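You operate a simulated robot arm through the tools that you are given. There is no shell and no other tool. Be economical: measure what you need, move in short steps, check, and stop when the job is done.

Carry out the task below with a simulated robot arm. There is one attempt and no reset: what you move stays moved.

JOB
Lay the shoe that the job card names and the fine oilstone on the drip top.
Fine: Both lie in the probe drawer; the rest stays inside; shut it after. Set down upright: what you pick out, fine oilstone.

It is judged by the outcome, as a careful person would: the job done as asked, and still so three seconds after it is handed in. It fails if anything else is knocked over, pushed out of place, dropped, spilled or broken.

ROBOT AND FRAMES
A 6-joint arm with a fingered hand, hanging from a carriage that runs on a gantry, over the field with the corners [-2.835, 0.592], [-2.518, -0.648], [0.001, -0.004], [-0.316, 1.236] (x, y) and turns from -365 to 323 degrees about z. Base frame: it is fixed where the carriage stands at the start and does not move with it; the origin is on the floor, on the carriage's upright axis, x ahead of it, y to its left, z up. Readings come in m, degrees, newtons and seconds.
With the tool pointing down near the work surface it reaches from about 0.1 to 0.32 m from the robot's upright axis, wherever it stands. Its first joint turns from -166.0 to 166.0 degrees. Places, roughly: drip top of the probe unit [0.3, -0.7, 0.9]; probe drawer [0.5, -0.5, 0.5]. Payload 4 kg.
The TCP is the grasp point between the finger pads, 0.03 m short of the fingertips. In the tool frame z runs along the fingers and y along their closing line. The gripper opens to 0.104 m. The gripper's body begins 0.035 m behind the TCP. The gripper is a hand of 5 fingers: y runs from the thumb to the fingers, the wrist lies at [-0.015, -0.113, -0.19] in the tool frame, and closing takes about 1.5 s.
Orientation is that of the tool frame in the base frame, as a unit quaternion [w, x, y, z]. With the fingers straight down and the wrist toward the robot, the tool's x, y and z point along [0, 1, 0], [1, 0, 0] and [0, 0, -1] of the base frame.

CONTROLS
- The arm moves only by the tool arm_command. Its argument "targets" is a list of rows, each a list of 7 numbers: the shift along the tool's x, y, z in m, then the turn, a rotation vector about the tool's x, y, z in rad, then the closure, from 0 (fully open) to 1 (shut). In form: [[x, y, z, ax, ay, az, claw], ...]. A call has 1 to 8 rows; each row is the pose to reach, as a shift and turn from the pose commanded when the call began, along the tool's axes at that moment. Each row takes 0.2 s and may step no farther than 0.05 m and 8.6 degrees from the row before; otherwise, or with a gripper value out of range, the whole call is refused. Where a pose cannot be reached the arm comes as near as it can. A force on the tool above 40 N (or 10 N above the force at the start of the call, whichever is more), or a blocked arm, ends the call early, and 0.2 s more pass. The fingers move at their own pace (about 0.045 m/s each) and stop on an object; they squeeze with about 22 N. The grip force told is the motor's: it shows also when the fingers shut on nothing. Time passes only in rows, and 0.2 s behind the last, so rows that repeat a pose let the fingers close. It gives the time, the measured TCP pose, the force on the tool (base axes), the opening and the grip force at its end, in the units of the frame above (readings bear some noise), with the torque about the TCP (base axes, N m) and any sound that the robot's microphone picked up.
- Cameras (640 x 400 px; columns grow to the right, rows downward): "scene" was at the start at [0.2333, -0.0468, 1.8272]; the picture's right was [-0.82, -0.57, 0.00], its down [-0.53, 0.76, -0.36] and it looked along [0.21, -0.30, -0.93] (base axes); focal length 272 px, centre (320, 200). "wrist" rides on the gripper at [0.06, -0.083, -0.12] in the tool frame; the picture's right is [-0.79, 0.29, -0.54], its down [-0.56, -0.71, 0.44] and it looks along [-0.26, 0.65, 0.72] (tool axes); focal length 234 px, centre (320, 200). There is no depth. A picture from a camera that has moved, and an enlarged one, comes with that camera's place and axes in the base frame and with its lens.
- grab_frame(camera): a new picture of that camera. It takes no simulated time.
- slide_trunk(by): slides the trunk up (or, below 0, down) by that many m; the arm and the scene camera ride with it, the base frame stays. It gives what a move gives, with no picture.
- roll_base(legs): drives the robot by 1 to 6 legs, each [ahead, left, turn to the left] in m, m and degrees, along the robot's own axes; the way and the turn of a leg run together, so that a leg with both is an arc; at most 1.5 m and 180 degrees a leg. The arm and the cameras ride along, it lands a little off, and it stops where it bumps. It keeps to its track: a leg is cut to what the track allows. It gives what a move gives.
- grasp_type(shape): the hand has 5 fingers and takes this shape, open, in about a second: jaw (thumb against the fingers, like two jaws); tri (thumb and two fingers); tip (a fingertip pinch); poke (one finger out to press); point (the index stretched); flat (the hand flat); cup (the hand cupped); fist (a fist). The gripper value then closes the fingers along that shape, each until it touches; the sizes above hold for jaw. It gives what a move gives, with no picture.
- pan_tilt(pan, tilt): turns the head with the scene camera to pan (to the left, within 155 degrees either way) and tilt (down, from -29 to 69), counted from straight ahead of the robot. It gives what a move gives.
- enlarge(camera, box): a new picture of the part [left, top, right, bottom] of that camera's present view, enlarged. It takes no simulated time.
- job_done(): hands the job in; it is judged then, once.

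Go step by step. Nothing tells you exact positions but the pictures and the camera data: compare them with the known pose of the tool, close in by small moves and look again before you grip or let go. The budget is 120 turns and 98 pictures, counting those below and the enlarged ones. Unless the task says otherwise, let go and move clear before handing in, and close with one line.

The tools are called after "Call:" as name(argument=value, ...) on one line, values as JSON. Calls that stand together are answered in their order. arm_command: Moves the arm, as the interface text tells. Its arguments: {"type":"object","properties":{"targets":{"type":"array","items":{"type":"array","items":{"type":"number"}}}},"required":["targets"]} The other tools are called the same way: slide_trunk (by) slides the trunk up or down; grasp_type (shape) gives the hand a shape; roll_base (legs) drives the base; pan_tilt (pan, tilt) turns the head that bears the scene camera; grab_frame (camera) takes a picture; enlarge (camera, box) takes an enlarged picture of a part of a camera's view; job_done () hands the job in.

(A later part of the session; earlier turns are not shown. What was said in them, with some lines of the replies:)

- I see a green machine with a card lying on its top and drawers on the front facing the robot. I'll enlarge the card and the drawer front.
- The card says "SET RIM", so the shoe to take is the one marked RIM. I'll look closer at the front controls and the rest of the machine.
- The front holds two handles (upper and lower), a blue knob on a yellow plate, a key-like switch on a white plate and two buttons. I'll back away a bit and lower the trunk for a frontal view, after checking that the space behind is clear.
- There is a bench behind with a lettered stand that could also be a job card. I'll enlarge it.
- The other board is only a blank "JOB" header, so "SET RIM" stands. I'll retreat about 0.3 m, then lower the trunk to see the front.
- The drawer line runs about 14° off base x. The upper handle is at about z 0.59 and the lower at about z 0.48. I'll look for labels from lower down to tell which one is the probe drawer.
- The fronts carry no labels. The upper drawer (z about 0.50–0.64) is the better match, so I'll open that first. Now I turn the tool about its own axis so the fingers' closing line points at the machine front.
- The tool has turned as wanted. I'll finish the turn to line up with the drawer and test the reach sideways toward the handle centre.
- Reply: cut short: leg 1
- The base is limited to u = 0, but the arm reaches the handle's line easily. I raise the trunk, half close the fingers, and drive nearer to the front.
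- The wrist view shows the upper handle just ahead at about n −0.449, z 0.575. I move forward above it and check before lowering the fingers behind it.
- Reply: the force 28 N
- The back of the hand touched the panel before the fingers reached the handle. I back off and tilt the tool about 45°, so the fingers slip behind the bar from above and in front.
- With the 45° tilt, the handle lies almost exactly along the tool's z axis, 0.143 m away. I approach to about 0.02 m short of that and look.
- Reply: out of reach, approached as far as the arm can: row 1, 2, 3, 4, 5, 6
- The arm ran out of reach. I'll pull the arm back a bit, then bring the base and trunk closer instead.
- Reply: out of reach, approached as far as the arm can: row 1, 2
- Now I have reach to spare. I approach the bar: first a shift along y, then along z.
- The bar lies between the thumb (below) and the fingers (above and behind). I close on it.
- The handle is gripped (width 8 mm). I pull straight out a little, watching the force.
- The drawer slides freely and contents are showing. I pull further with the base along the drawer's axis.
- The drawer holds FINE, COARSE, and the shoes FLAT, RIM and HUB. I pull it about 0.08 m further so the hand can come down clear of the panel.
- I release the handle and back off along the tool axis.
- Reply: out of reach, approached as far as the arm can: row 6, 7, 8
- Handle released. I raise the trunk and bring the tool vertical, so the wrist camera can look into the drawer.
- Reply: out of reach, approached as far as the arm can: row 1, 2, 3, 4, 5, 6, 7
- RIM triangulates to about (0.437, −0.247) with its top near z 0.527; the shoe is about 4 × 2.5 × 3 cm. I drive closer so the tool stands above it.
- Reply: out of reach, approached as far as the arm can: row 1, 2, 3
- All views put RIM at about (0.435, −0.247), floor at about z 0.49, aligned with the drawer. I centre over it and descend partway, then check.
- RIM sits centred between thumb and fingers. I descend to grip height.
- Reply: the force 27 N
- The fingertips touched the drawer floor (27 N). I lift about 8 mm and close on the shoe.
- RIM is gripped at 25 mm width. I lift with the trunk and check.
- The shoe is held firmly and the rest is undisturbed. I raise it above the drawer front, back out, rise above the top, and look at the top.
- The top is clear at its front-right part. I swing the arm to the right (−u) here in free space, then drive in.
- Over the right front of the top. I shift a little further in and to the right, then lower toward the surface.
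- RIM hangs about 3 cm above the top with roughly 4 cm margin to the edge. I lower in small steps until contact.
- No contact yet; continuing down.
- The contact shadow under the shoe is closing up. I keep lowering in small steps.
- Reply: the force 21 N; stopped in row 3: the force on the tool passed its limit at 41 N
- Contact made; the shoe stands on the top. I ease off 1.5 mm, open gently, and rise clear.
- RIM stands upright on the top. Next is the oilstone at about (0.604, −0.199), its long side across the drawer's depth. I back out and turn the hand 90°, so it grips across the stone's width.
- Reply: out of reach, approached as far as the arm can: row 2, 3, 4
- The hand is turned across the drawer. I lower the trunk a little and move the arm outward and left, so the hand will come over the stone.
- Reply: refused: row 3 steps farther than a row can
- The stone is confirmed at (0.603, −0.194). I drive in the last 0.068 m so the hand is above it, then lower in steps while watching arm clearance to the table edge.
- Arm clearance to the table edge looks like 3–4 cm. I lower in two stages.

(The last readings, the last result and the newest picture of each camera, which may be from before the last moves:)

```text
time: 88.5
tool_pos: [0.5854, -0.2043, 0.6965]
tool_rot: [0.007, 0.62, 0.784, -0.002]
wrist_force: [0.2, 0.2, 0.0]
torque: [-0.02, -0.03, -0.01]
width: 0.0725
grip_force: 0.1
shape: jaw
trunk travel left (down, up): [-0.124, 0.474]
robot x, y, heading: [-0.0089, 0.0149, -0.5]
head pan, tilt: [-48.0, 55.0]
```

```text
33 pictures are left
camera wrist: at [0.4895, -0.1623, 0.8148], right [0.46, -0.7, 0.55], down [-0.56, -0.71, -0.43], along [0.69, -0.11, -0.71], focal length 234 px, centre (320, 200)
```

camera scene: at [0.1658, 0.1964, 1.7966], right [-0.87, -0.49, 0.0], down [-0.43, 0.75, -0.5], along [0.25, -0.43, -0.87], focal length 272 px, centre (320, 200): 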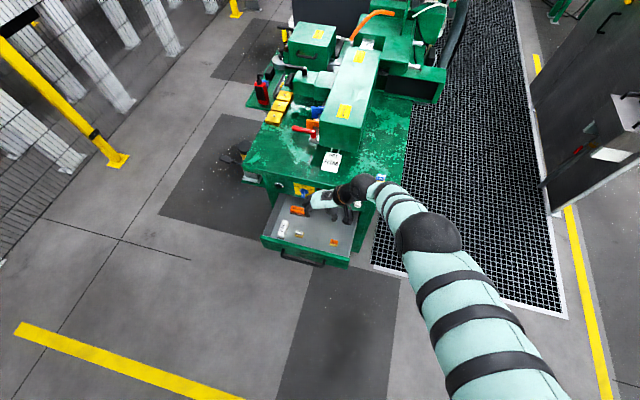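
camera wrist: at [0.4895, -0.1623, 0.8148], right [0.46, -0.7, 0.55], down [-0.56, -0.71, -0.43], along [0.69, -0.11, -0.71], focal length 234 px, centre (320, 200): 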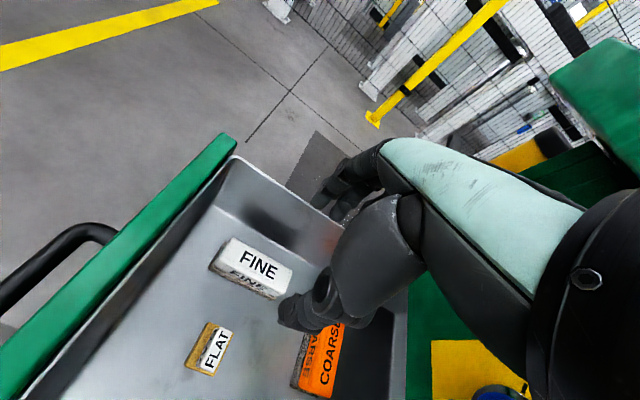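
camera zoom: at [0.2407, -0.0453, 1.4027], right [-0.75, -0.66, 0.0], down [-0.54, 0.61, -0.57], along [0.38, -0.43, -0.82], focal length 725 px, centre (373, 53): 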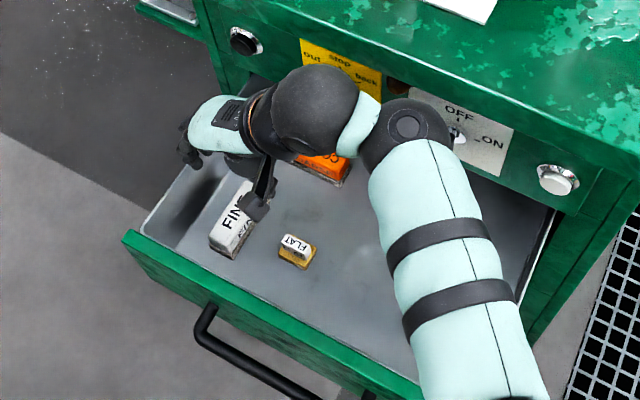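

The stone is at u 0.537 with about 4.5 cm to the left wall, enough for the fingers. I set the opening to about 6 cm, centre on it, and lower to just above it.

Call:
arm_command(targets=[[0.002, 0.009, 0, 0, 0, 0, 0.42], [0.003, 0.018, 0, 0, 0, 0, 0.42], [0.003, 0.018, 0, 0, 0, 0, 0.42]])

Call:
slide_trunk(by=-0.09)

Call:
grab_frame(camera="wrist")

Call:
enlarge(camera="scene", box=[180, 180, 420, 330])

```text
time: 89.3
tool_pos: [0.6029, -0.196, 0.6953]
tool_rot: [0.006, 0.62, 0.784, -0.002]
wrist_force: [0.8, 0.3, 0.7]
torque: [-0.01, -0.05, -0.02]
width: 0.0605
grip_force: 0.0
shape: jaw
trunk travel left (down, up): [-0.124, 0.474]
robot x, y, heading: [-0.0041, 0.0099, -0.2]
head pan, tilt: [-48.0, 55.0]
```

```text
time: 90.6
tool_pos: [0.5974, -0.1972, 0.6024]
tool_rot: [0.004, 0.621, 0.784, -0.004]
wrist_force: [-11.2, -2.7, 3.0]
torque: [0.06, -0.37, -0.14]
width: 0.0576
grip_force: 0.0
shape: jaw
trunk travel left (down, up): [-0.034, 0.564]
robot x, y, heading: [-0.0107, 0.0127, -0.6]
head pan, tilt: [-48.0, 55.0]
```

```text
32 pictures are left
camera wrist: at [0.5022, -0.1556, 0.7222], right [0.46, -0.7, 0.55], down [-0.56, -0.71, -0.43], along [0.69, -0.11, -0.72], focal length 234 px, centre (320, 200)
```

wrist: 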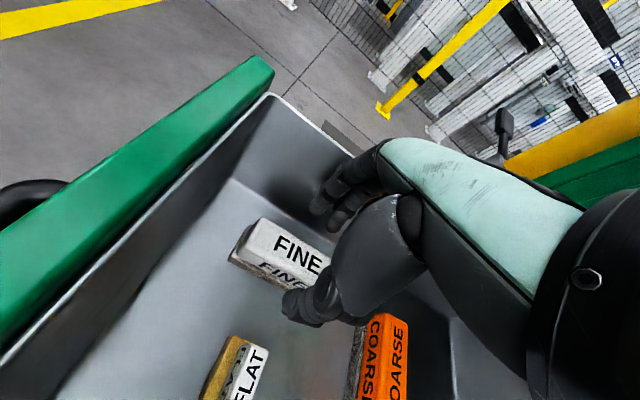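

```text
2.67 times, centred on (300, 255) of scene
camera zoom: at [0.2388, -0.0456, 1.312], right [-0.75, -0.66, 0.0], down [-0.54, 0.61, -0.57], along [0.38, -0.43, -0.82], focal length 725 px, centre (373, 53)
```

zoom: 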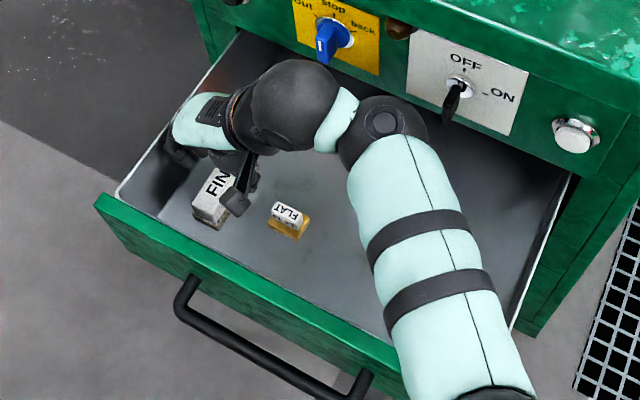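

The backs of the fingers brushed the drawer's left wall (11 N). I rise, shift 8 mm away from the wall and tilt the hand 8° so the knuckles clear it.

Call:
slide_trunk(by=0.045)

Call:
arm_command(targets=[[0, -0.008, 0, -0.145, 0, 0, 0.42], [0, -0.008, 0, -0.145, 0, 0, 0.42]])

Call:
grab_frame(camera="wrist")

```text
time: 91.5
tool_pos: [0.6029, -0.1954, 0.6519]
tool_rot: [0.006, 0.621, 0.784, -0.001]
wrist_force: [-0.4, 0.8, 0.3]
torque: [0.0, 0.01, -0.01]
width: 0.0608
grip_force: 0.1
shape: jaw
trunk travel left (down, up): [-0.079, 0.519]
robot x, y, heading: [-0.0085, 0.0107, -0.3]
head pan, tilt: [-48.0, 55.0]
```

```text
time: 92.0
tool_pos: [0.5966, -0.1995, 0.6517]
tool_rot: [0.052, 0.618, 0.782, 0.056]
wrist_force: [0.1, 0.8, -0.9]
torque: [-0.01, 0.01, 0.03]
width: 0.0607
grip_force: 0.0
shape: jaw
trunk travel left (down, up): [-0.079, 0.519]
robot x, y, heading: [-0.0071, 0.0104, -0.5]
head pan, tilt: [-48.0, 55.0]
```

```text
30 pictures are left
camera wrist: at [0.4832, -0.1613, 0.7569], right [0.38, -0.71, 0.59], down [-0.48, -0.7, -0.53], along [0.79, -0.09, -0.61], focal length 234 px, centre (320, 200)
```

wrist: 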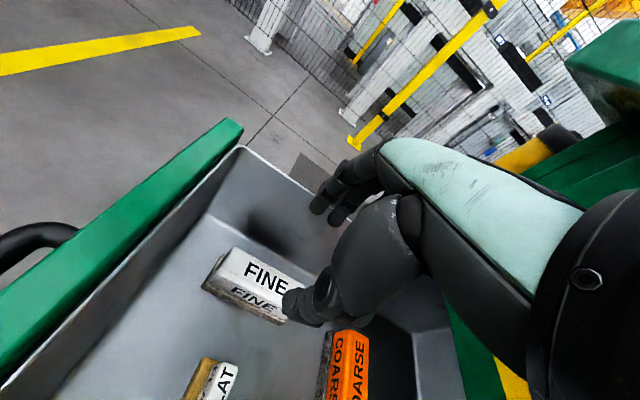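

Call:
arm_command(targets=[[0, -0.0025, 0.018, 0, 0, 0, 0.42], [0, -0.005, 0.036, 0, 0, 0, 0.42], [0, -0.008, 0.055, 0, 0, 0, 0.42], [0, -0.008, 0.055, 0, 0, 0, 0.42]])

Call:
enlarge(camera="wrist", box=[160, 130, 420, 350])

```text
time: 93.0
tool_pos: [0.5944, -0.2001, 0.5958]
tool_rot: [0.052, 0.618, 0.783, 0.055]
wrist_force: [-0.4, -0.3, -0.3]
torque: [0.01, -0.01, 0.0]
width: 0.0608
grip_force: 0.0
shape: jaw
trunk travel left (down, up): [-0.079, 0.519]
robot x, y, heading: [-0.0069, 0.0129, -0.4]
head pan, tilt: [-48.0, 55.0]
```

```text
1.82 times, centred on (290, 240) of wrist
camera zoom: at [0.4824, -0.1618, 0.701], right [0.38, -0.71, 0.59], down [-0.49, -0.7, -0.53], along [0.79, -0.09, -0.61], focal length 426 px, centre (374, 127)
```

zoom: 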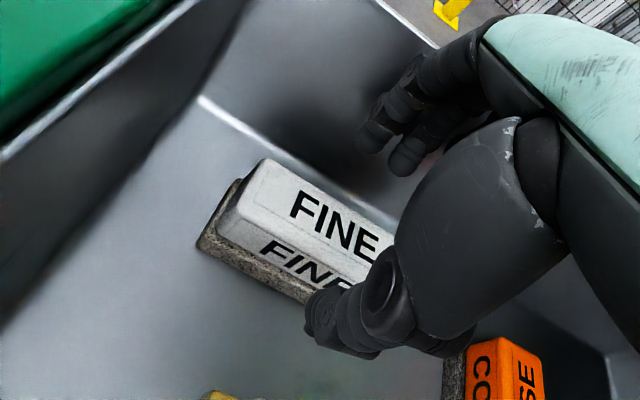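

No wall contact now. The stone spans u 0.517–0.552 and lies between fingers and thumb. I descend to grip height.

Call:
arm_command(targets=[[0, -0.002, 0.014, 0, 0, 0, 0.42], [0, -0.004, 0.028, 0, 0, 0, 0.42], [0, -0.006, 0.042, 0, 0, 0, 0.42], [0, -0.006, 0.042, 0, 0, 0, 0.42]])

Call:
enlarge(camera="wrist", box=[160, 130, 420, 350])

```text
time: 94.0
tool_pos: [0.5948, -0.199, 0.5536]
tool_rot: [0.05, 0.618, 0.782, 0.055]
wrist_force: [0.7, 0.8, 0.1]
torque: [0.04, -0.01, 0.02]
width: 0.0605
grip_force: 0.0
shape: jaw
trunk travel left (down, up): [-0.079, 0.519]
robot x, y, heading: [-0.0064, 0.0075, -0.5]
head pan, tilt: [-48.0, 55.0]
```

```text
1.82 times, centred on (290, 240) of wrist
camera zoom: at [0.4831, -0.162, 0.6584], right [0.38, -0.71, 0.59], down [-0.49, -0.7, -0.53], along [0.79, -0.09, -0.61], focal length 426 px, centre (374, 127)
```

zoom: 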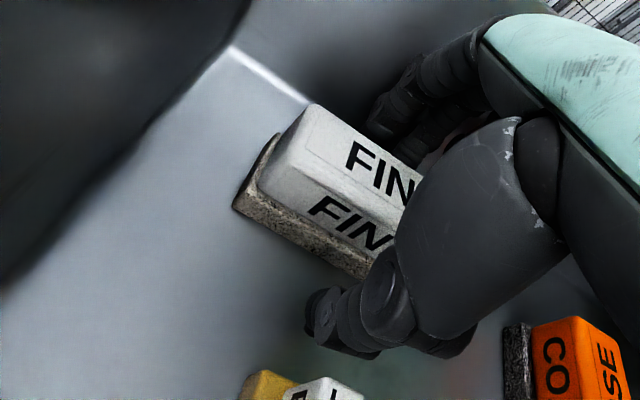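

The stone is between the pads with no contact force. I close.

Call:
arm_command(targets=[[0, 0, 0, 0, 0, 0, 0.7], [0, 0, 0, 0, 0, 0, 1], [0, 0, 0, 0, 0, 0, 1], [0, 0, 0, 0, 0, 0, 1], [0, 0, 0, 0, 0, 0, 1], [0, 0, 0, 0, 0, 0, 1]])

Call:
slide_trunk(by=0.04)

Call:
enlarge(camera="wrist", box=[160, 130, 420, 350])

```text
time: 95.5
tool_pos: [0.5963, -0.2008, 0.5545]
tool_rot: [0.052, 0.618, 0.782, 0.055]
wrist_force: [-0.2, -1.2, 4.9]
torque: [-0.04, 0.13, 0.08]
width: 0.0272
grip_force: 21.9
shape: jaw
trunk travel left (down, up): [-0.079, 0.519]
robot x, y, heading: [-0.0062, 0.01, -0.5]
head pan, tilt: [-48.0, 55.0]
```

```text
time: 96.3
tool_pos: [0.5949, -0.1994, 0.5922]
tool_rot: [0.05, 0.618, 0.782, 0.055]
wrist_force: [0.2, 0.4, -1.7]
torque: [-0.01, 0.01, 0.02]
width: 0.027
grip_force: 21.6
shape: jaw
trunk travel left (down, up): [-0.119, 0.479]
robot x, y, heading: [-0.0118, 0.0091, -0.3]
head pan, tilt: [-48.0, 55.0]
```

```text
1.82 times, centred on (290, 240) of wrist
camera zoom: at [0.4827, -0.1619, 0.6983], right [0.38, -0.71, 0.59], down [-0.49, -0.7, -0.53], along [0.79, -0.09, -0.61], focal length 426 px, centre (374, 127)
```

zoom: 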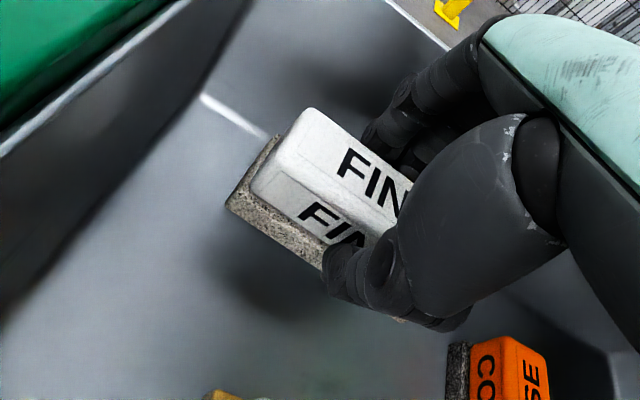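

The stone is lifted. I raise it above the drawer front, back out, and go up over the top level.

Call:
slide_trunk(by=0.13)

Call:
roll_base(legs=[[-0.055, 0.22, 0]])

Call:
slide_trunk(by=0.3)

Call:
arm_command(targets=[[0, -0.04, 0, 0, 0, 0, 1], [0, -0.08, 0, 0, 0, 0, 1], [0, -0.12, 0, 0, 0, 0, 1], [0, -0.16, 0, 0, 0, 0, 1], [0, -0.2, 0, 0, 0, 0, 1], [0, -0.24, 0, 0, 0, 0, 1], [0, -0.28, 0, 0, 0, 0, 1], [0, -0.28, 0, 0, 0, 0, 1]])

Call:
grab_frame(camera="scene")

```text
time: 97.9
tool_pos: [0.5949, -0.1998, 0.7233]
tool_rot: [0.051, 0.618, 0.783, 0.054]
wrist_force: [0.1, 1.3, -1.1]
torque: [0.03, 0.01, -0.02]
width: 0.0266
grip_force: 21.5
shape: jaw
trunk travel left (down, up): [-0.249, 0.349]
robot x, y, heading: [-0.0104, 0.0072, -0.4]
head pan, tilt: [-48.0, 55.0]
```

```text
time: 99.6
tool_pos: [0.5415, 0.0224, 0.7233]
tool_rot: [0.051, 0.618, 0.783, 0.054]
wrist_force: [0.4, 1.2, -1.4]
torque: [-0.01, -0.01, 0.01]
width: 0.0267
grip_force: 22.0
shape: jaw
trunk travel left (down, up): [-0.249, 0.349]
robot x, y, heading: [-0.0656, 0.2308, -0.4]
head pan, tilt: [-48.0, 55.0]
```

```text
time: 102.6
tool_pos: [0.5417, 0.0207, 1.0238]
tool_rot: [0.051, 0.619, 0.782, 0.055]
wrist_force: [-1.0, 0.1, -2.0]
torque: [-0.01, -0.03, 0.0]
width: 0.0269
grip_force: 21.9
shape: jaw
trunk travel left (down, up): [-0.549, 0.049]
robot x, y, heading: [-0.0618, 0.2331, -0.2]
head pan, tilt: [-48.0, 55.0]
```

```text
time: 104.4
tool_pos: [0.272, -0.043, 0.9814]
tool_rot: [0.051, 0.618, 0.782, 0.055]
wrist_force: [-1.4, 0.6, -2.0]
torque: [-0.02, -0.03, 0.0]
width: 0.0271
grip_force: 22.1
shape: jaw
trunk travel left (down, up): [-0.549, 0.049]
robot x, y, heading: [-0.0608, 0.2355, -0.3]
head pan, tilt: [-48.0, 55.0]
```

```text
26 pictures are left
camera scene: at [0.1873, 0.1761, 1.8276], right [-0.75, -0.66, 0.0], down [-0.54, 0.61, -0.57], along [0.38, -0.43, -0.82], focal length 272 px, centre (320, 200)
```

scene: 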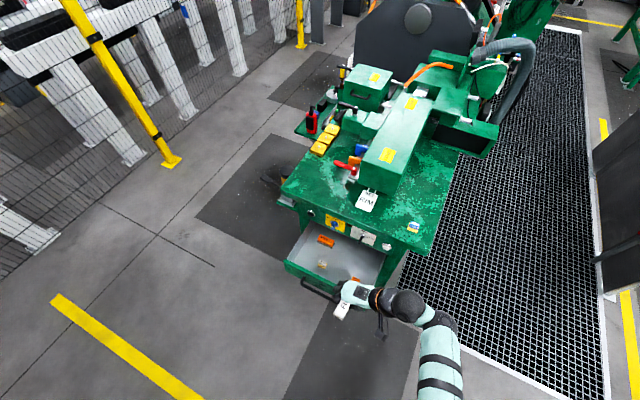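

The stone is held and clear. For more reach over the top I raise the arm relative to the trunk (trunk down, arm up) and then drive in.

Call:
arm_command(targets=[[0, 0.0055, -0.038, 0, 0, 0, 1], [0, 0.011, -0.076, 0, 0, 0, 1], [0, 0.0165, -0.114, 0, 0, 0, 1], [0, 0.022, -0.152, 0, 0, 0, 1], [0, 0.027, -0.188, 0, 0, 0, 1], [0, 0.027, -0.188, 0, 0, 0, 1]])

Call:
slide_trunk(by=-0.13)

Call:
roll_base(legs=[[0.054, -0.222, 0]])

Call:
grab_frame(camera="scene")

Call:
grab_frame(camera="wrist")

```text
time: 105.8
tool_pos: [0.3303, -0.0374, 1.0824]
tool_rot: [0.052, 0.619, 0.782, 0.055]
wrist_force: [-0.3, 0.4, -2.3]
torque: [-0.02, 0.01, -0.02]
width: 0.0268
grip_force: 21.9
shape: jaw
out of reach, approached as far as the arm can: row 2, 3, 4, 5, 6
trunk travel left (down, up): [-0.549, 0.049]
robot x, y, heading: [-0.0621, 0.2329, -0.6]
head pan, tilt: [-48.0, 55.0]
```

```text
time: 107.4
tool_pos: [0.3308, -0.0373, 0.9529]
tool_rot: [0.052, 0.619, 0.782, 0.054]
wrist_force: [0.6, 0.7, -1.6]
torque: [0.01, 0.05, 0.04]
width: 0.0263
grip_force: 21.8
shape: jaw
trunk travel left (down, up): [-0.419, 0.179]
robot x, y, heading: [-0.0648, 0.2333, -0.3]
head pan, tilt: [-48.0, 55.0]
```

```text
time: 109.1
tool_pos: [0.3836, -0.2635, 0.9529]
tool_rot: [0.052, 0.619, 0.782, 0.054]
wrist_force: [-0.1, -0.9, -2.5]
torque: [-0.02, -0.01, 0.0]
width: 0.0266
grip_force: 22.0
shape: jaw
trunk travel left (down, up): [-0.419, 0.179]
robot x, y, heading: [-0.0083, 0.0087, -0.4]
head pan, tilt: [-48.0, 55.0]
```

```text
25 pictures are left
camera scene: at [0.2396, -0.0487, 1.6976], right [-0.75, -0.66, 0.0], down [-0.54, 0.61, -0.57], along [0.38, -0.43, -0.82], focal length 272 px, centre (320, 200)
```

scene: 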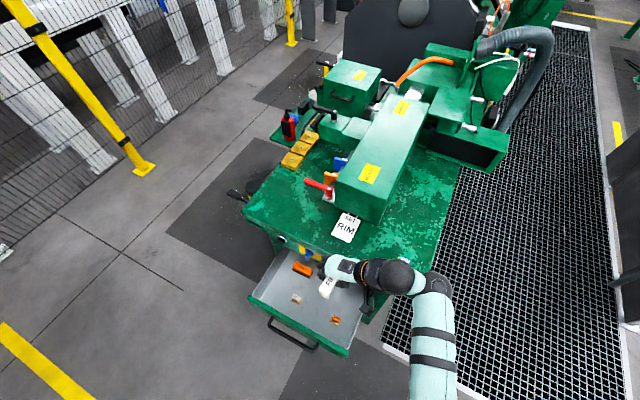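

```text
24 pictures are left
camera wrist: at [0.27, -0.2247, 1.0575], right [0.38, -0.71, 0.59], down [-0.49, -0.7, -0.53], along [0.79, -0.09, -0.61], focal length 234 px, centre (320, 200)
```

wrist: 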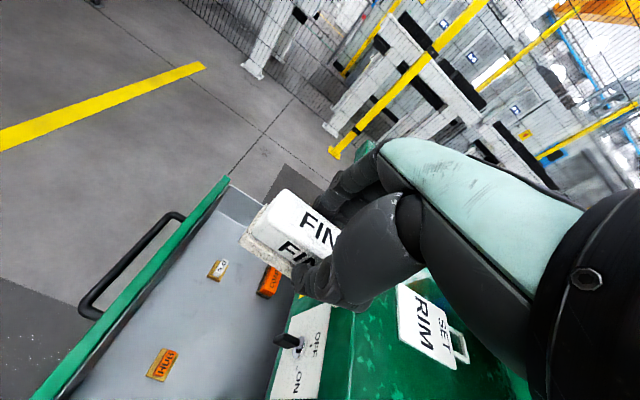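

The stone is just in front of the top edge at u 0.306. I lift a bit and move it in over the top, toward u 0.245, n −0.515.

Call:
arm_command(targets=[[0, 0.004, -0.03, 0, 0, 0, 1], [-0.03, 0.007, -0.05, 0, 0, 0, 1], [-0.065, -0.01, -0.052, 0, 0, 0, 1], [-0.1, -0.03, -0.055, 0, 0, 0, 1], [-0.135, -0.052, -0.0585, 0, 0, 0, 1], [-0.165, -0.052, -0.0585, 0, 0, 0, 1], [-0.165, -0.052, -0.0585, 0, 0, 0, 1]])

Call:
grab_frame(camera="wrist")

Call:
enlarge(camera="scene", box=[250, 170, 450, 295])

```text
time: 110.7
tool_pos: [0.3615, -0.4364, 1.0049]
tool_rot: [0.052, 0.618, 0.782, 0.055]
wrist_force: [-0.3, 0.3, -2.3]
torque: [0.0, 0.02, 0.0]
width: 0.0265
grip_force: 22.7
shape: jaw
out of reach, approached as far as the arm can: row 1, 2, 3, 4, 5
trunk travel left (down, up): [-0.419, 0.179]
robot x, y, heading: [-0.0118, 0.0063, -0.6]
head pan, tilt: [-48.0, 55.0]
```

```text
23 pictures are left
camera wrist: at [0.2491, -0.3987, 1.1098], right [0.38, -0.71, 0.59], down [-0.49, -0.7, -0.53], along [0.79, -0.09, -0.61], focal length 234 px, centre (320, 200)
```

wrist: 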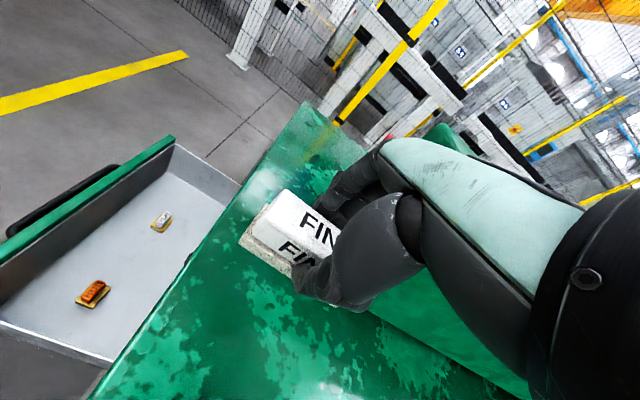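

```text
3.20 times, centred on (350, 232) of scene
camera zoom: at [0.2396, -0.0487, 1.6976], right [-0.75, -0.66, 0.0], down [-0.54, 0.61, -0.57], along [0.38, -0.43, -0.82], focal length 870 px, centre (224, 96)
```

zoom: 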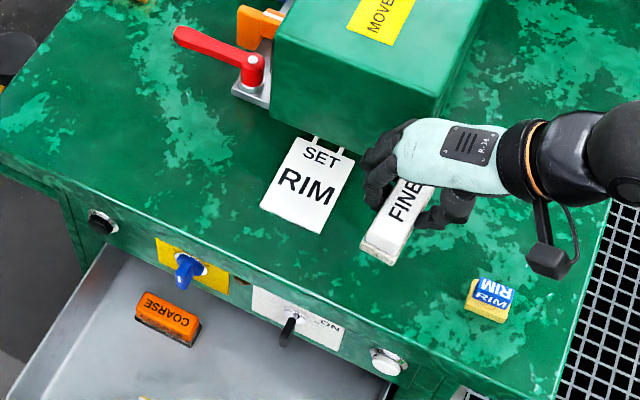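

The stone is over free surface between the card and RIM. I lower it 8 cm, drifting 1 cm away from the card.

Call:
arm_command(targets=[[0, -0.006, 0.018, 0, 0, 0, 1], [0, -0.012, 0.038, 0, 0, 0, 1], [0, -0.018, 0.058, 0, 0, 0, 1], [0, -0.0235, 0.0775, 0, 0, 0, 1], [0, -0.0235, 0.0775, 0, 0, 0, 1]])

Call:
enlarge(camera="scene", box=[290, 200, 450, 300])

Call:
enlarge(camera="wrist", box=[160, 130, 420, 350])

```text
time: 111.9
tool_pos: [0.3491, -0.4408, 0.9248]
tool_rot: [0.051, 0.618, 0.782, 0.054]
wrist_force: [0.2, 0.0, -1.9]
torque: [0.01, 0.0, 0.03]
width: 0.0268
grip_force: 22.2
shape: jaw
trunk travel left (down, up): [-0.419, 0.179]
robot x, y, heading: [-0.0119, 0.0063, -0.4]
head pan, tilt: [-48.0, 55.0]
```

```text
4.00 times, centred on (370, 250) of scene
camera zoom: at [0.2396, -0.0486, 1.6976], right [-0.75, -0.66, 0.0], down [-0.54, 0.61, -0.57], along [0.38, -0.43, -0.82], focal length 1087 px, centre (120, 0)
```

zoom: 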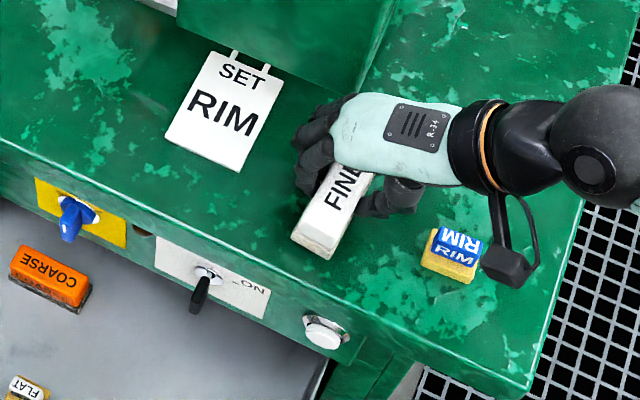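

```text
1.82 times, centred on (290, 240) of wrist
camera zoom: at [0.238, -0.4025, 1.0294], right [0.38, -0.71, 0.59], down [-0.49, -0.7, -0.53], along [0.79, -0.09, -0.61], focal length 426 px, centre (374, 127)
```

zoom: 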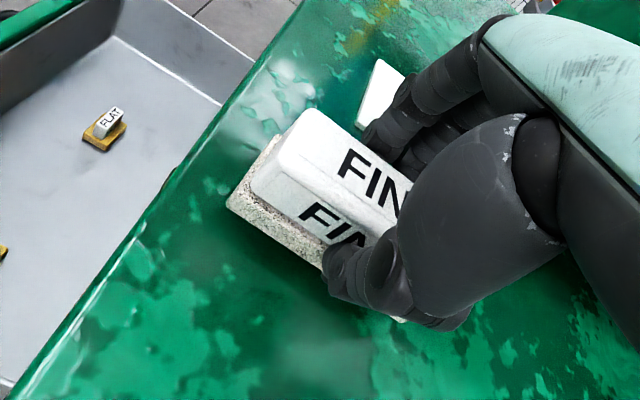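

About 1 cm to go. I lower in small steps to contact.

Call:
arm_command(targets=[[0, -0.0004, 0.003, 0, 0, 0, 1], [0, -0.001, 0.007, 0, 0, 0, 1], [0, -0.001, 0.007, 0, 0, 0, 1]])

Call:
arm_command(targets=[[0, -0.0003, 0.002, 0, 0, 0, 1], [0, -0.0006, 0.004, 0, 0, 0, 1], [0, -0.0006, 0.004, 0, 0, 0, 1]])

```text
time: 112.7
tool_pos: [0.3503, -0.439, 0.9177]
tool_rot: [0.053, 0.619, 0.782, 0.054]
wrist_force: [-0.3, 0.2, -1.9]
torque: [-0.01, 0.03, -0.01]
width: 0.0265
grip_force: 22.2
shape: jaw
trunk travel left (down, up): [-0.419, 0.179]
robot x, y, heading: [-0.0091, 0.0088, -0.3]
head pan, tilt: [-48.0, 55.0]
```

```text
time: 113.5
tool_pos: [0.3514, -0.4409, 0.9145]
tool_rot: [0.053, 0.618, 0.782, 0.055]
wrist_force: [0.3, 0.4, 0.2]
torque: [0.02, 0.04, 0.01]
width: 0.0267
grip_force: 21.9
shape: jaw
trunk travel left (down, up): [-0.419, 0.179]
robot x, y, heading: [-0.0097, 0.0096, -0.3]
head pan, tilt: [-48.0, 55.0]
```

The weight has just come off the hand, so contact begins. I press 2 mm more.

Call:
arm_command(targets=[[0, -0.0003, 0.0025, 0, 0, 0, 1], [0, -0.0003, 0.0025, 0, 0, 0, 1]])

Call:
enlarge(camera="scene", box=[290, 200, 450, 300])

```text
time: 114.1
tool_pos: [0.3514, -0.4406, 0.9102]
tool_rot: [0.052, 0.618, 0.783, 0.055]
wrist_force: [-2.1, 2.4, 13.4]
torque: [0.01, 0.3, 0.1]
width: 0.0279
grip_force: 22.3
shape: jaw
trunk travel left (down, up): [-0.419, 0.179]
robot x, y, heading: [-0.011, 0.0072, -0.4]
head pan, tilt: [-48.0, 55.0]
```

```text
4.00 times, centred on (370, 250) of scene
camera zoom: at [0.2397, -0.0489, 1.6979], right [-0.75, -0.66, 0.0], down [-0.54, 0.61, -0.57], along [0.38, -0.43, -0.82], focal length 1087 px, centre (120, 0)
```

zoom: 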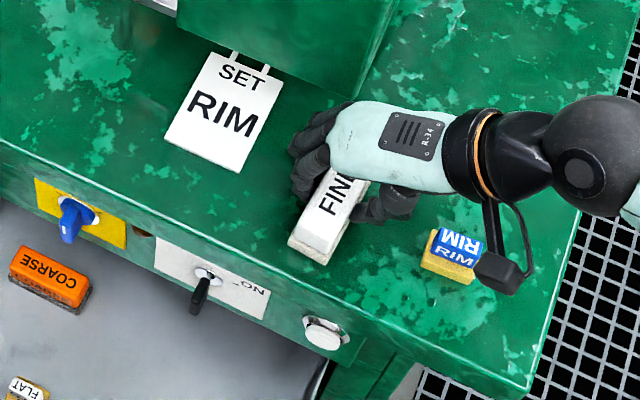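

The stone sits on the top. I open and rise along the finger direction.

Call:
arm_command(targets=[[0, 0, -0.001, 0, 0, 0, 0.8], [0, 0, -0.001, 0, 0, 0, 0.6], [0, 0, -0.001, 0, 0, 0, 0.45], [0, 0, -0.001, 0, 0, 0, 0.45], [0, 0, -0.001, 0, 0, 0, 0.45], [0, 0, -0.02, 0, 0, 0, 0.45], [0, 0, -0.05, 0, 0, 0, 0.45], [0, 0, -0.085, 0, 0, 0, 0.45]])

Call:
enlarge(camera="scene", box=[290, 200, 450, 300])

```text
time: 115.9
tool_pos: [0.3394, -0.4443, 0.9934]
tool_rot: [0.052, 0.618, 0.782, 0.055]
wrist_force: [0.5, 0.4, 0.2]
torque: [-0.01, 0.02, 0.0]
width: 0.0567
grip_force: 0.1
shape: jaw
trunk travel left (down, up): [-0.419, 0.179]
robot x, y, heading: [-0.0085, 0.0062, -0.3]
head pan, tilt: [-48.0, 55.0]
```

```text
4.00 times, centred on (370, 250) of scene
camera zoom: at [0.2396, -0.0488, 1.6976], right [-0.75, -0.66, 0.0], down [-0.54, 0.61, -0.57], along [0.38, -0.43, -0.82], focal length 1087 px, centre (120, 0)
```

zoom: 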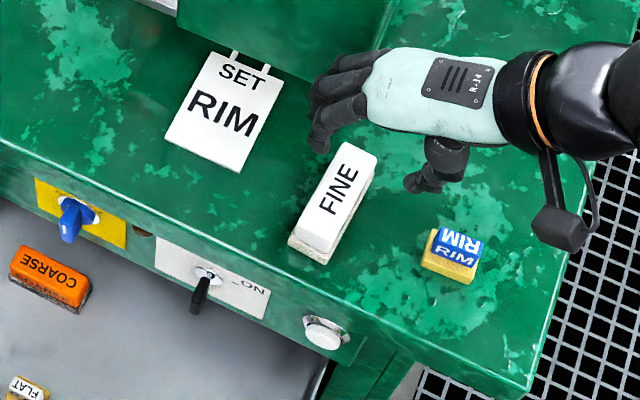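

Both pieces stand upright on the top. Now to shut the drawer: back out, turn the hand again to face the drawer front, and regrip the handle.

Call:
roll_base(legs=[[-0.062, 0.24, 0]])

Call:
arm_command(targets=[[0, 0, 0, 0.145, 0, 0, 0.45], [0, 0, 0, 0.145, 0, 0, 0.45]])

Call:
arm_command(targets=[[0, 0, 0, 0, 0, 0.145, 0.5], [0, 0, 0, 0, 0, 0.29, 0.5], [0, 0, 0, 0, 0, 0.435, 0.5], [0, 0, 0, 0, 0, 0.58, 0.5], [0, 0, 0, 0, 0, 0.725, 0.5], [0, 0, 0, 0, 0, 0.87, 0.5], [0, 0, 0, 0, 0, 1.015, 0.5], [0, 0, 0, 0, 0, 1.16, 0.5]])

Call:
arm_command(targets=[[0, 0, 0, 0, 0, 0.145, 0.5], [0, 0, 0, 0, 0, 0.29, 0.5], [0, 0, 0, 0, 0, 0.4, 0.5], [0, 0, 0, 0, 0, 0.4, 0.5]])

```text
time: 117.7
tool_pos: [0.2802, -0.2044, 0.9933]
tool_rot: [0.051, 0.618, 0.782, 0.054]
wrist_force: [0.4, -0.6, -0.4]
torque: [-0.02, 0.01, 0.01]
width: 0.0568
grip_force: 0.0
shape: jaw
trunk travel left (down, up): [-0.419, 0.179]
robot x, y, heading: [-0.0697, 0.2484, -0.1]
head pan, tilt: [-48.0, 55.0]
```

```text
time: 118.3
tool_pos: [0.2803, -0.2051, 0.9928]
tool_rot: [0.008, 0.621, 0.784, -0.003]
wrist_force: [-0.4, -1.1, -0.1]
torque: [-0.01, 0.03, 0.0]
width: 0.0567
grip_force: 0.0
shape: jaw
trunk travel left (down, up): [-0.419, 0.179]
robot x, y, heading: [-0.0684, 0.2453, -0.2]
head pan, tilt: [-48.0, 55.0]
```

```text
time: 120.1
tool_pos: [0.2799, -0.2043, 0.9937]
tool_rot: [0.006, 0.948, 0.317, 0.001]
wrist_force: [-0.2, 0.0, 0.5]
torque: [0.0, -0.02, -0.04]
width: 0.0522
grip_force: 0.1
shape: jaw
trunk travel left (down, up): [-0.419, 0.179]
robot x, y, heading: [-0.0694, 0.2447, -0.6]
head pan, tilt: [-48.0, 55.0]
```

```text
time: 121.1
tool_pos: [0.2806, -0.2029, 0.9937]
tool_rot: [0.006, 0.993, 0.122, 0.004]
wrist_force: [-0.6, 0.0, 0.4]
torque: [0.06, 0.0, -0.01]
width: 0.0523
grip_force: 0.0
shape: jaw
trunk travel left (down, up): [-0.419, 0.179]
robot x, y, heading: [-0.0738, 0.2476, -0.0]
head pan, tilt: [-48.0, 55.0]
```

Call:
arm_command(targets=[[0.035, -0.025, 0, 0, 0, 0, 0.5], [0.07, -0.05, 0, 0, 0, 0, 0.5], [0.105, -0.075, 0, 0, 0, 0, 0.5], [0.14, -0.1, 0, 0, 0, 0, 0.5], [0.155, -0.1, 0, -0.14, 0, 0, 0.5], [0.155, -0.1, 0, -0.28, 0, 0, 0.5], [0.155, -0.1, 0, -0.42, 0, 0, 0.5], [0.155, -0.1, 0, -0.56, 0, 0, 0.5]])

Call:
arm_command(targets=[[0, 0, 0, -0.14, 0, 0, 0.5], [0, 0, 0, -0.225, 0, 0, 0.5], [0, 0, 0, -0.225, 0, 0, 0.5]])

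Call:
slide_trunk(by=-0.33)

Call:
grab_frame(camera="wrist")

```text
time: 122.9
tool_pos: [0.4074, -0.0695, 0.9941]
tool_rot: [0.281, 0.952, 0.116, 0.038]
wrist_force: [0.0, 0.9, -0.6]
torque: [0.01, -0.01, 0.01]
width: 0.0522
grip_force: 0.0
shape: jaw
trunk travel left (down, up): [-0.419, 0.179]
robot x, y, heading: [-0.0686, 0.2439, -0.2]
head pan, tilt: [-48.0, 55.0]
```

```text
time: 123.7
tool_pos: [0.4069, -0.0694, 0.9935]
tool_rot: [0.386, 0.914, 0.111, 0.05]
wrist_force: [0.7, -0.6, 0.5]
torque: [0.03, 0.01, -0.01]
width: 0.0525
grip_force: 0.1
shape: jaw
trunk travel left (down, up): [-0.419, 0.179]
robot x, y, heading: [-0.068, 0.2454, -0.1]
head pan, tilt: [-48.0, 55.0]
```

```text
time: 127.0
tool_pos: [0.407, -0.0693, 0.663]
tool_rot: [0.386, 0.915, 0.111, 0.05]
wrist_force: [-0.2, -1.4, 1.3]
torque: [-0.01, 0.0, -0.01]
width: 0.0525
grip_force: 0.1
shape: jaw
trunk travel left (down, up): [-0.089, 0.509]
robot x, y, heading: [-0.0693, 0.2466, -0.3]
head pan, tilt: [-48.0, 55.0]
```

```text
17 pictures are left
camera wrist: at [0.4299, 0.0851, 0.6874], right [-0.81, -0.01, 0.58], down [-0.58, 0.04, -0.81], along [-0.02, -1.0, -0.04], focal length 234 px, centre (320, 200)
```

wrist: 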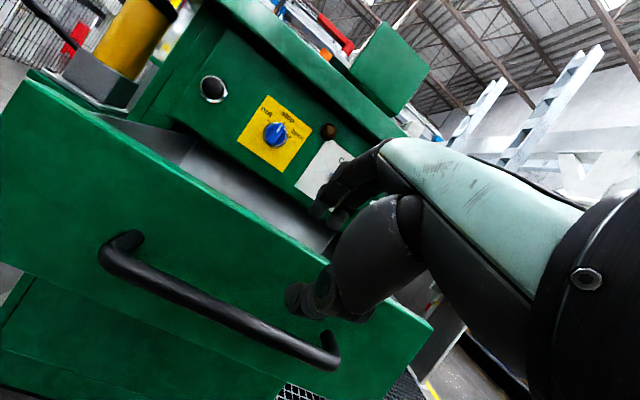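

The handle is visible at n about −0.193. I move the hand outward and up, then lower the trunk, giving a straight 45° approach onto the bar.

Call:
arm_command(targets=[[0, 0.003, -0.033, 0, 0, 0, 0.6], [0, 0.007, -0.066, 0, 0, 0, 0.6], [0, 0.011, -0.0975, 0, 0, 0, 0.6], [0, 0.011, -0.0975, 0, 0, 0, 0.6]])

Call:
slide_trunk(by=-0.085)

```text
time: 128.0
tool_pos: [0.3912, -0.0087, 0.7399]
tool_rot: [0.385, 0.915, 0.111, 0.05]
wrist_force: [0.6, 0.2, 0.9]
torque: [-0.02, -0.01, 0.02]
width: 0.0421
grip_force: 0.1
shape: jaw
trunk travel left (down, up): [-0.089, 0.509]
robot x, y, heading: [-0.0726, 0.2488, -0.4]
head pan, tilt: [-48.0, 55.0]
```

```text
time: 129.2
tool_pos: [0.3913, -0.0084, 0.6546]
tool_rot: [0.386, 0.915, 0.11, 0.05]
wrist_force: [-0.7, 0.2, -0.3]
torque: [0.01, -0.04, 0.01]
width: 0.0421
grip_force: 0.1
shape: jaw
trunk travel left (down, up): [-0.004, 0.594]
robot x, y, heading: [-0.0729, 0.2456, -0.3]
head pan, tilt: [-48.0, 55.0]
```

Call:
arm_command(targets=[[0, 0, 0.035, 0, 0, 0, 0.6], [0, 0, 0.065, 0, 0, 0, 0.6], [0, 0, 0.09, 0, 0, 0, 0.6], [0, 0, 0.106, 0, 0, 0, 0.6], [0, 0, 0.106, 0, 0, 0, 0.6]])

Call:
grab_frame(camera="wrist")

```text
time: 130.4
tool_pos: [0.4122, -0.082, 0.5792]
tool_rot: [0.386, 0.915, 0.11, 0.05]
wrist_force: [0.2, 0.2, 0.2]
torque: [-0.01, 0.0, -0.01]
width: 0.042
grip_force: 0.0
shape: jaw
trunk travel left (down, up): [-0.004, 0.594]
robot x, y, heading: [-0.0702, 0.246, -0.5]
head pan, tilt: [-48.0, 55.0]
```

```text
16 pictures are left
camera wrist: at [0.4337, 0.0722, 0.6041], right [-0.81, -0.01, 0.58], down [-0.58, 0.04, -0.81], along [-0.02, -1.0, -0.04], focal length 234 px, centre (320, 200)
```

wrist: 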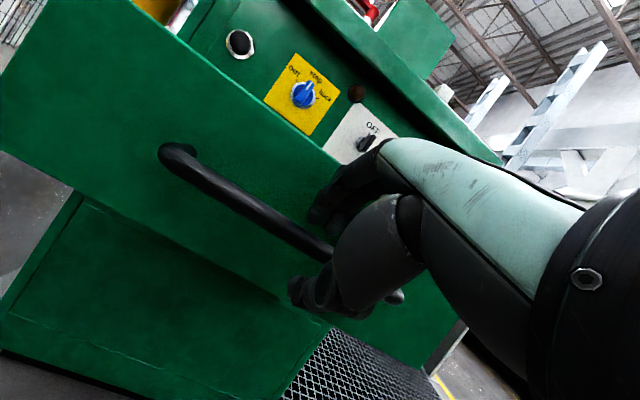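

The bar is between thumb and fingers, as when opening. I grip and push the drawer in with the base.

Call:
arm_command(targets=[[0, 0, 0, 0, 0, 0, 0.8], [0, 0, 0, 0, 0, 0, 1], [0, 0, 0, 0, 0, 0, 1], [0, 0, 0, 0, 0, 0, 1], [0, 0, 0, 0, 0, 0, 1]])

Call:
roll_base(legs=[[0.025, -0.097, 0]])

Call:
roll_base(legs=[[0.025, -0.097, 0]])

Call:
grab_frame(camera="scene")

```text
time: 131.6
tool_pos: [0.4103, -0.0833, 0.5787]
tool_rot: [0.386, 0.914, 0.112, 0.05]
wrist_force: [1.6, -1.6, -2.4]
torque: [-0.02, 0.04, 0.03]
width: 0.0096
grip_force: 22.6
shape: jaw
trunk travel left (down, up): [-0.004, 0.594]
robot x, y, heading: [-0.07, 0.2433, -0.1]
head pan, tilt: [-48.0, 55.0]
```

```text
time: 132.7
tool_pos: [0.4342, -0.1766, 0.5795]
tool_rot: [0.386, 0.914, 0.111, 0.049]
wrist_force: [1.6, 1.1, -4.2]
torque: [0.08, 0.07, 0.05]
width: 0.0096
grip_force: 22.3
shape: jaw
trunk travel left (down, up): [-0.004, 0.594]
robot x, y, heading: [-0.046, 0.1482, -0.3]
head pan, tilt: [-48.0, 55.0]
```

```text
time: 133.9
tool_pos: [0.4596, -0.2735, 0.5809]
tool_rot: [0.384, 0.915, 0.111, 0.05]
wrist_force: [2.1, 0.7, -5.0]
torque: [0.07, 0.06, 0.11]
width: 0.0098
grip_force: 22.3
shape: jaw
trunk travel left (down, up): [-0.004, 0.594]
robot x, y, heading: [-0.022, 0.0529, -0.4]
head pan, tilt: [-48.0, 55.0]
```

```text
15 pictures are left
camera scene: at [0.2283, -0.0008, 1.2827], right [-0.75, -0.66, 0.0], down [-0.54, 0.61, -0.57], along [0.38, -0.43, -0.82], focal length 272 px, centre (320, 200)
```

scene: 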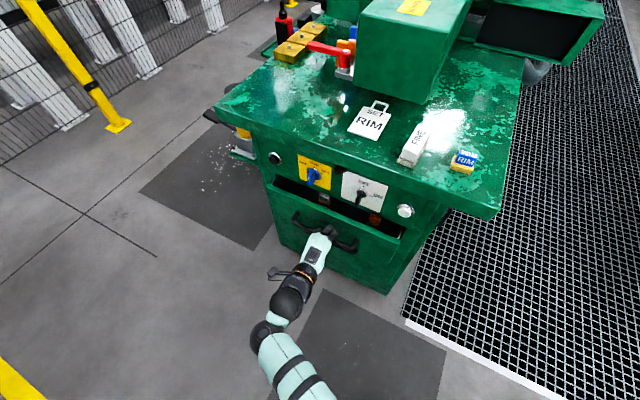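

About 5 cm remain. I push 4 cm with the base and the rest with the arm.

Call:
roll_base(legs=[[0.01, -0.04, 0]])

Call:
arm_command(targets=[[0, 0.003, 0.003, 0, 0, 0, 1], [0, 0.006, 0.006, 0, 0, 0, 1], [0, 0.009, 0.009, 0, 0, 0, 1], [0, 0.012, 0.012, 0, 0, 0, 1], [0, 0.015, 0.015, 0, 0, 0, 1]])

Call:
enlarge(camera="scene", box=[230, 150, 430, 290])

```text
time: 134.8
tool_pos: [0.4693, -0.3141, 0.5788]
tool_rot: [0.385, 0.915, 0.111, 0.05]
wrist_force: [2.7, 1.5, -3.8]
torque: [0.08, 0.03, 0.07]
width: 0.0097
grip_force: 22.2
shape: jaw
trunk travel left (down, up): [-0.004, 0.594]
robot x, y, heading: [-0.0091, 0.0169, -0.1]
head pan, tilt: [-48.0, 55.0]
```

```text
time: 135.9
tool_pos: [0.4735, -0.3298, 0.5792]
tool_rot: [0.385, 0.915, 0.112, 0.05]
wrist_force: [-2.2, 12.3, 3.6]
torque: [0.07, 0.24, -0.05]
width: 0.0098
grip_force: 21.5
shape: jaw
trunk travel left (down, up): [-0.004, 0.594]
robot x, y, heading: [-0.011, 0.0138, -0.1]
head pan, tilt: [-48.0, 55.0]
```

```text
2.86 times, centred on (330, 220) of scene
camera zoom: at [0.2375, -0.0384, 1.2826], right [-0.75, -0.67, 0.0], down [-0.55, 0.61, -0.57], along [0.38, -0.43, -0.82], focal length 777 px, centre (291, 143)
```

zoom: 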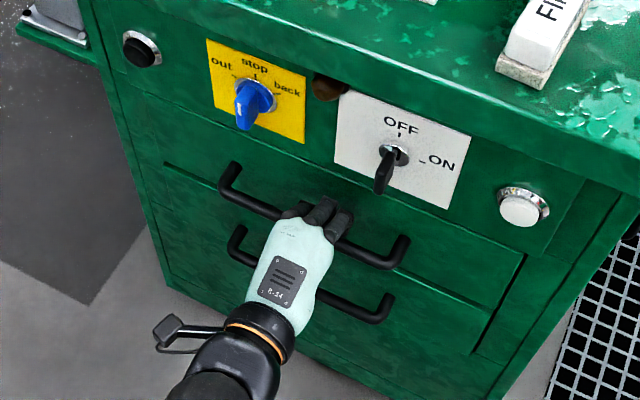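

The drawer is flush and pushing back (12 N). I release and back off along the tool axis.

Call:
arm_command(targets=[[0, 0, 0, 0, 0, 0, 0.6], [0, 0, 0, 0, 0, 0, 0.5], [0, 0, 0, 0, 0, 0, 0.5], [0, 0, 0, 0, 0, 0, 0.5], [0, 0, -0.03, 0, 0, 0, 0.5], [0, 0, -0.065, 0, 0, 0, 0.5], [0, 0, -0.1, 0, 0, 0, 0.5]])

Call:
roll_base(legs=[[-0.06, 0.25, 0]])

Call:
slide_trunk(by=0.3)

Call:
grab_frame(camera="scene")

Call:
enlarge(camera="scene", box=[260, 120, 480, 290])

```text
time: 137.6
tool_pos: [0.4544, -0.2639, 0.6488]
tool_rot: [0.385, 0.915, 0.112, 0.049]
wrist_force: [-0.4, 1.0, 0.5]
torque: [0.0, 0.02, 0.0]
width: 0.0518
grip_force: 0.2
shape: jaw
trunk travel left (down, up): [-0.004, 0.594]
robot x, y, heading: [-0.0091, 0.0163, -0.4]
head pan, tilt: [-48.0, 55.0]
```

```text
time: 139.4
tool_pos: [0.3977, -0.0116, 0.6484]
tool_rot: [0.385, 0.915, 0.112, 0.049]
wrist_force: [0.3, -0.1, 0.3]
torque: [-0.03, 0.01, -0.03]
width: 0.0517
grip_force: 0.1
shape: jaw
trunk travel left (down, up): [-0.004, 0.594]
robot x, y, heading: [-0.0674, 0.2654, -0.1]
head pan, tilt: [-48.0, 55.0]
```

```text
time: 142.4
tool_pos: [0.3971, -0.0117, 0.9486]
tool_rot: [0.386, 0.914, 0.112, 0.05]
wrist_force: [0.0, 0.4, -0.4]
torque: [0.03, -0.02, -0.01]
width: 0.0515
grip_force: 0.1
shape: jaw
trunk travel left (down, up): [-0.304, 0.294]
robot x, y, heading: [-0.0669, 0.2713, -0.0]
head pan, tilt: [-48.0, 55.0]
```

```text
13 pictures are left
camera scene: at [0.1793, 0.2113, 1.5826], right [-0.75, -0.67, 0.0], down [-0.55, 0.61, -0.57], along [0.38, -0.43, -0.82], focal length 272 px, centre (320, 200)
```

scene: 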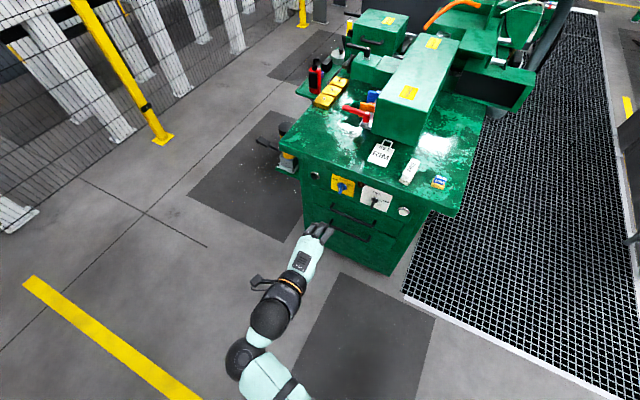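

```text
2.35 times, centred on (370, 205) of scene
camera zoom: at [0.1793, 0.2113, 1.5826], right [-0.75, -0.67, 0.0], down [-0.55, 0.61, -0.57], along [0.38, -0.43, -0.82], focal length 640 px, centre (202, 188)
```

zoom: 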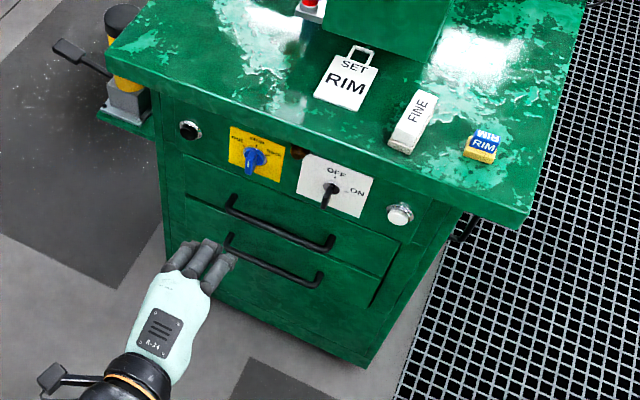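

The drawer is flush shut, RIM and the FINE oilstone stand upright on the drip top, and the card and controls are where they were. I hand the job in.

Call:
job_done()

```text
The job is handed in.
```

The RIM shoe and the fine oilstone stand upright on the drip top, and the probe drawer is shut with the rest still inside.
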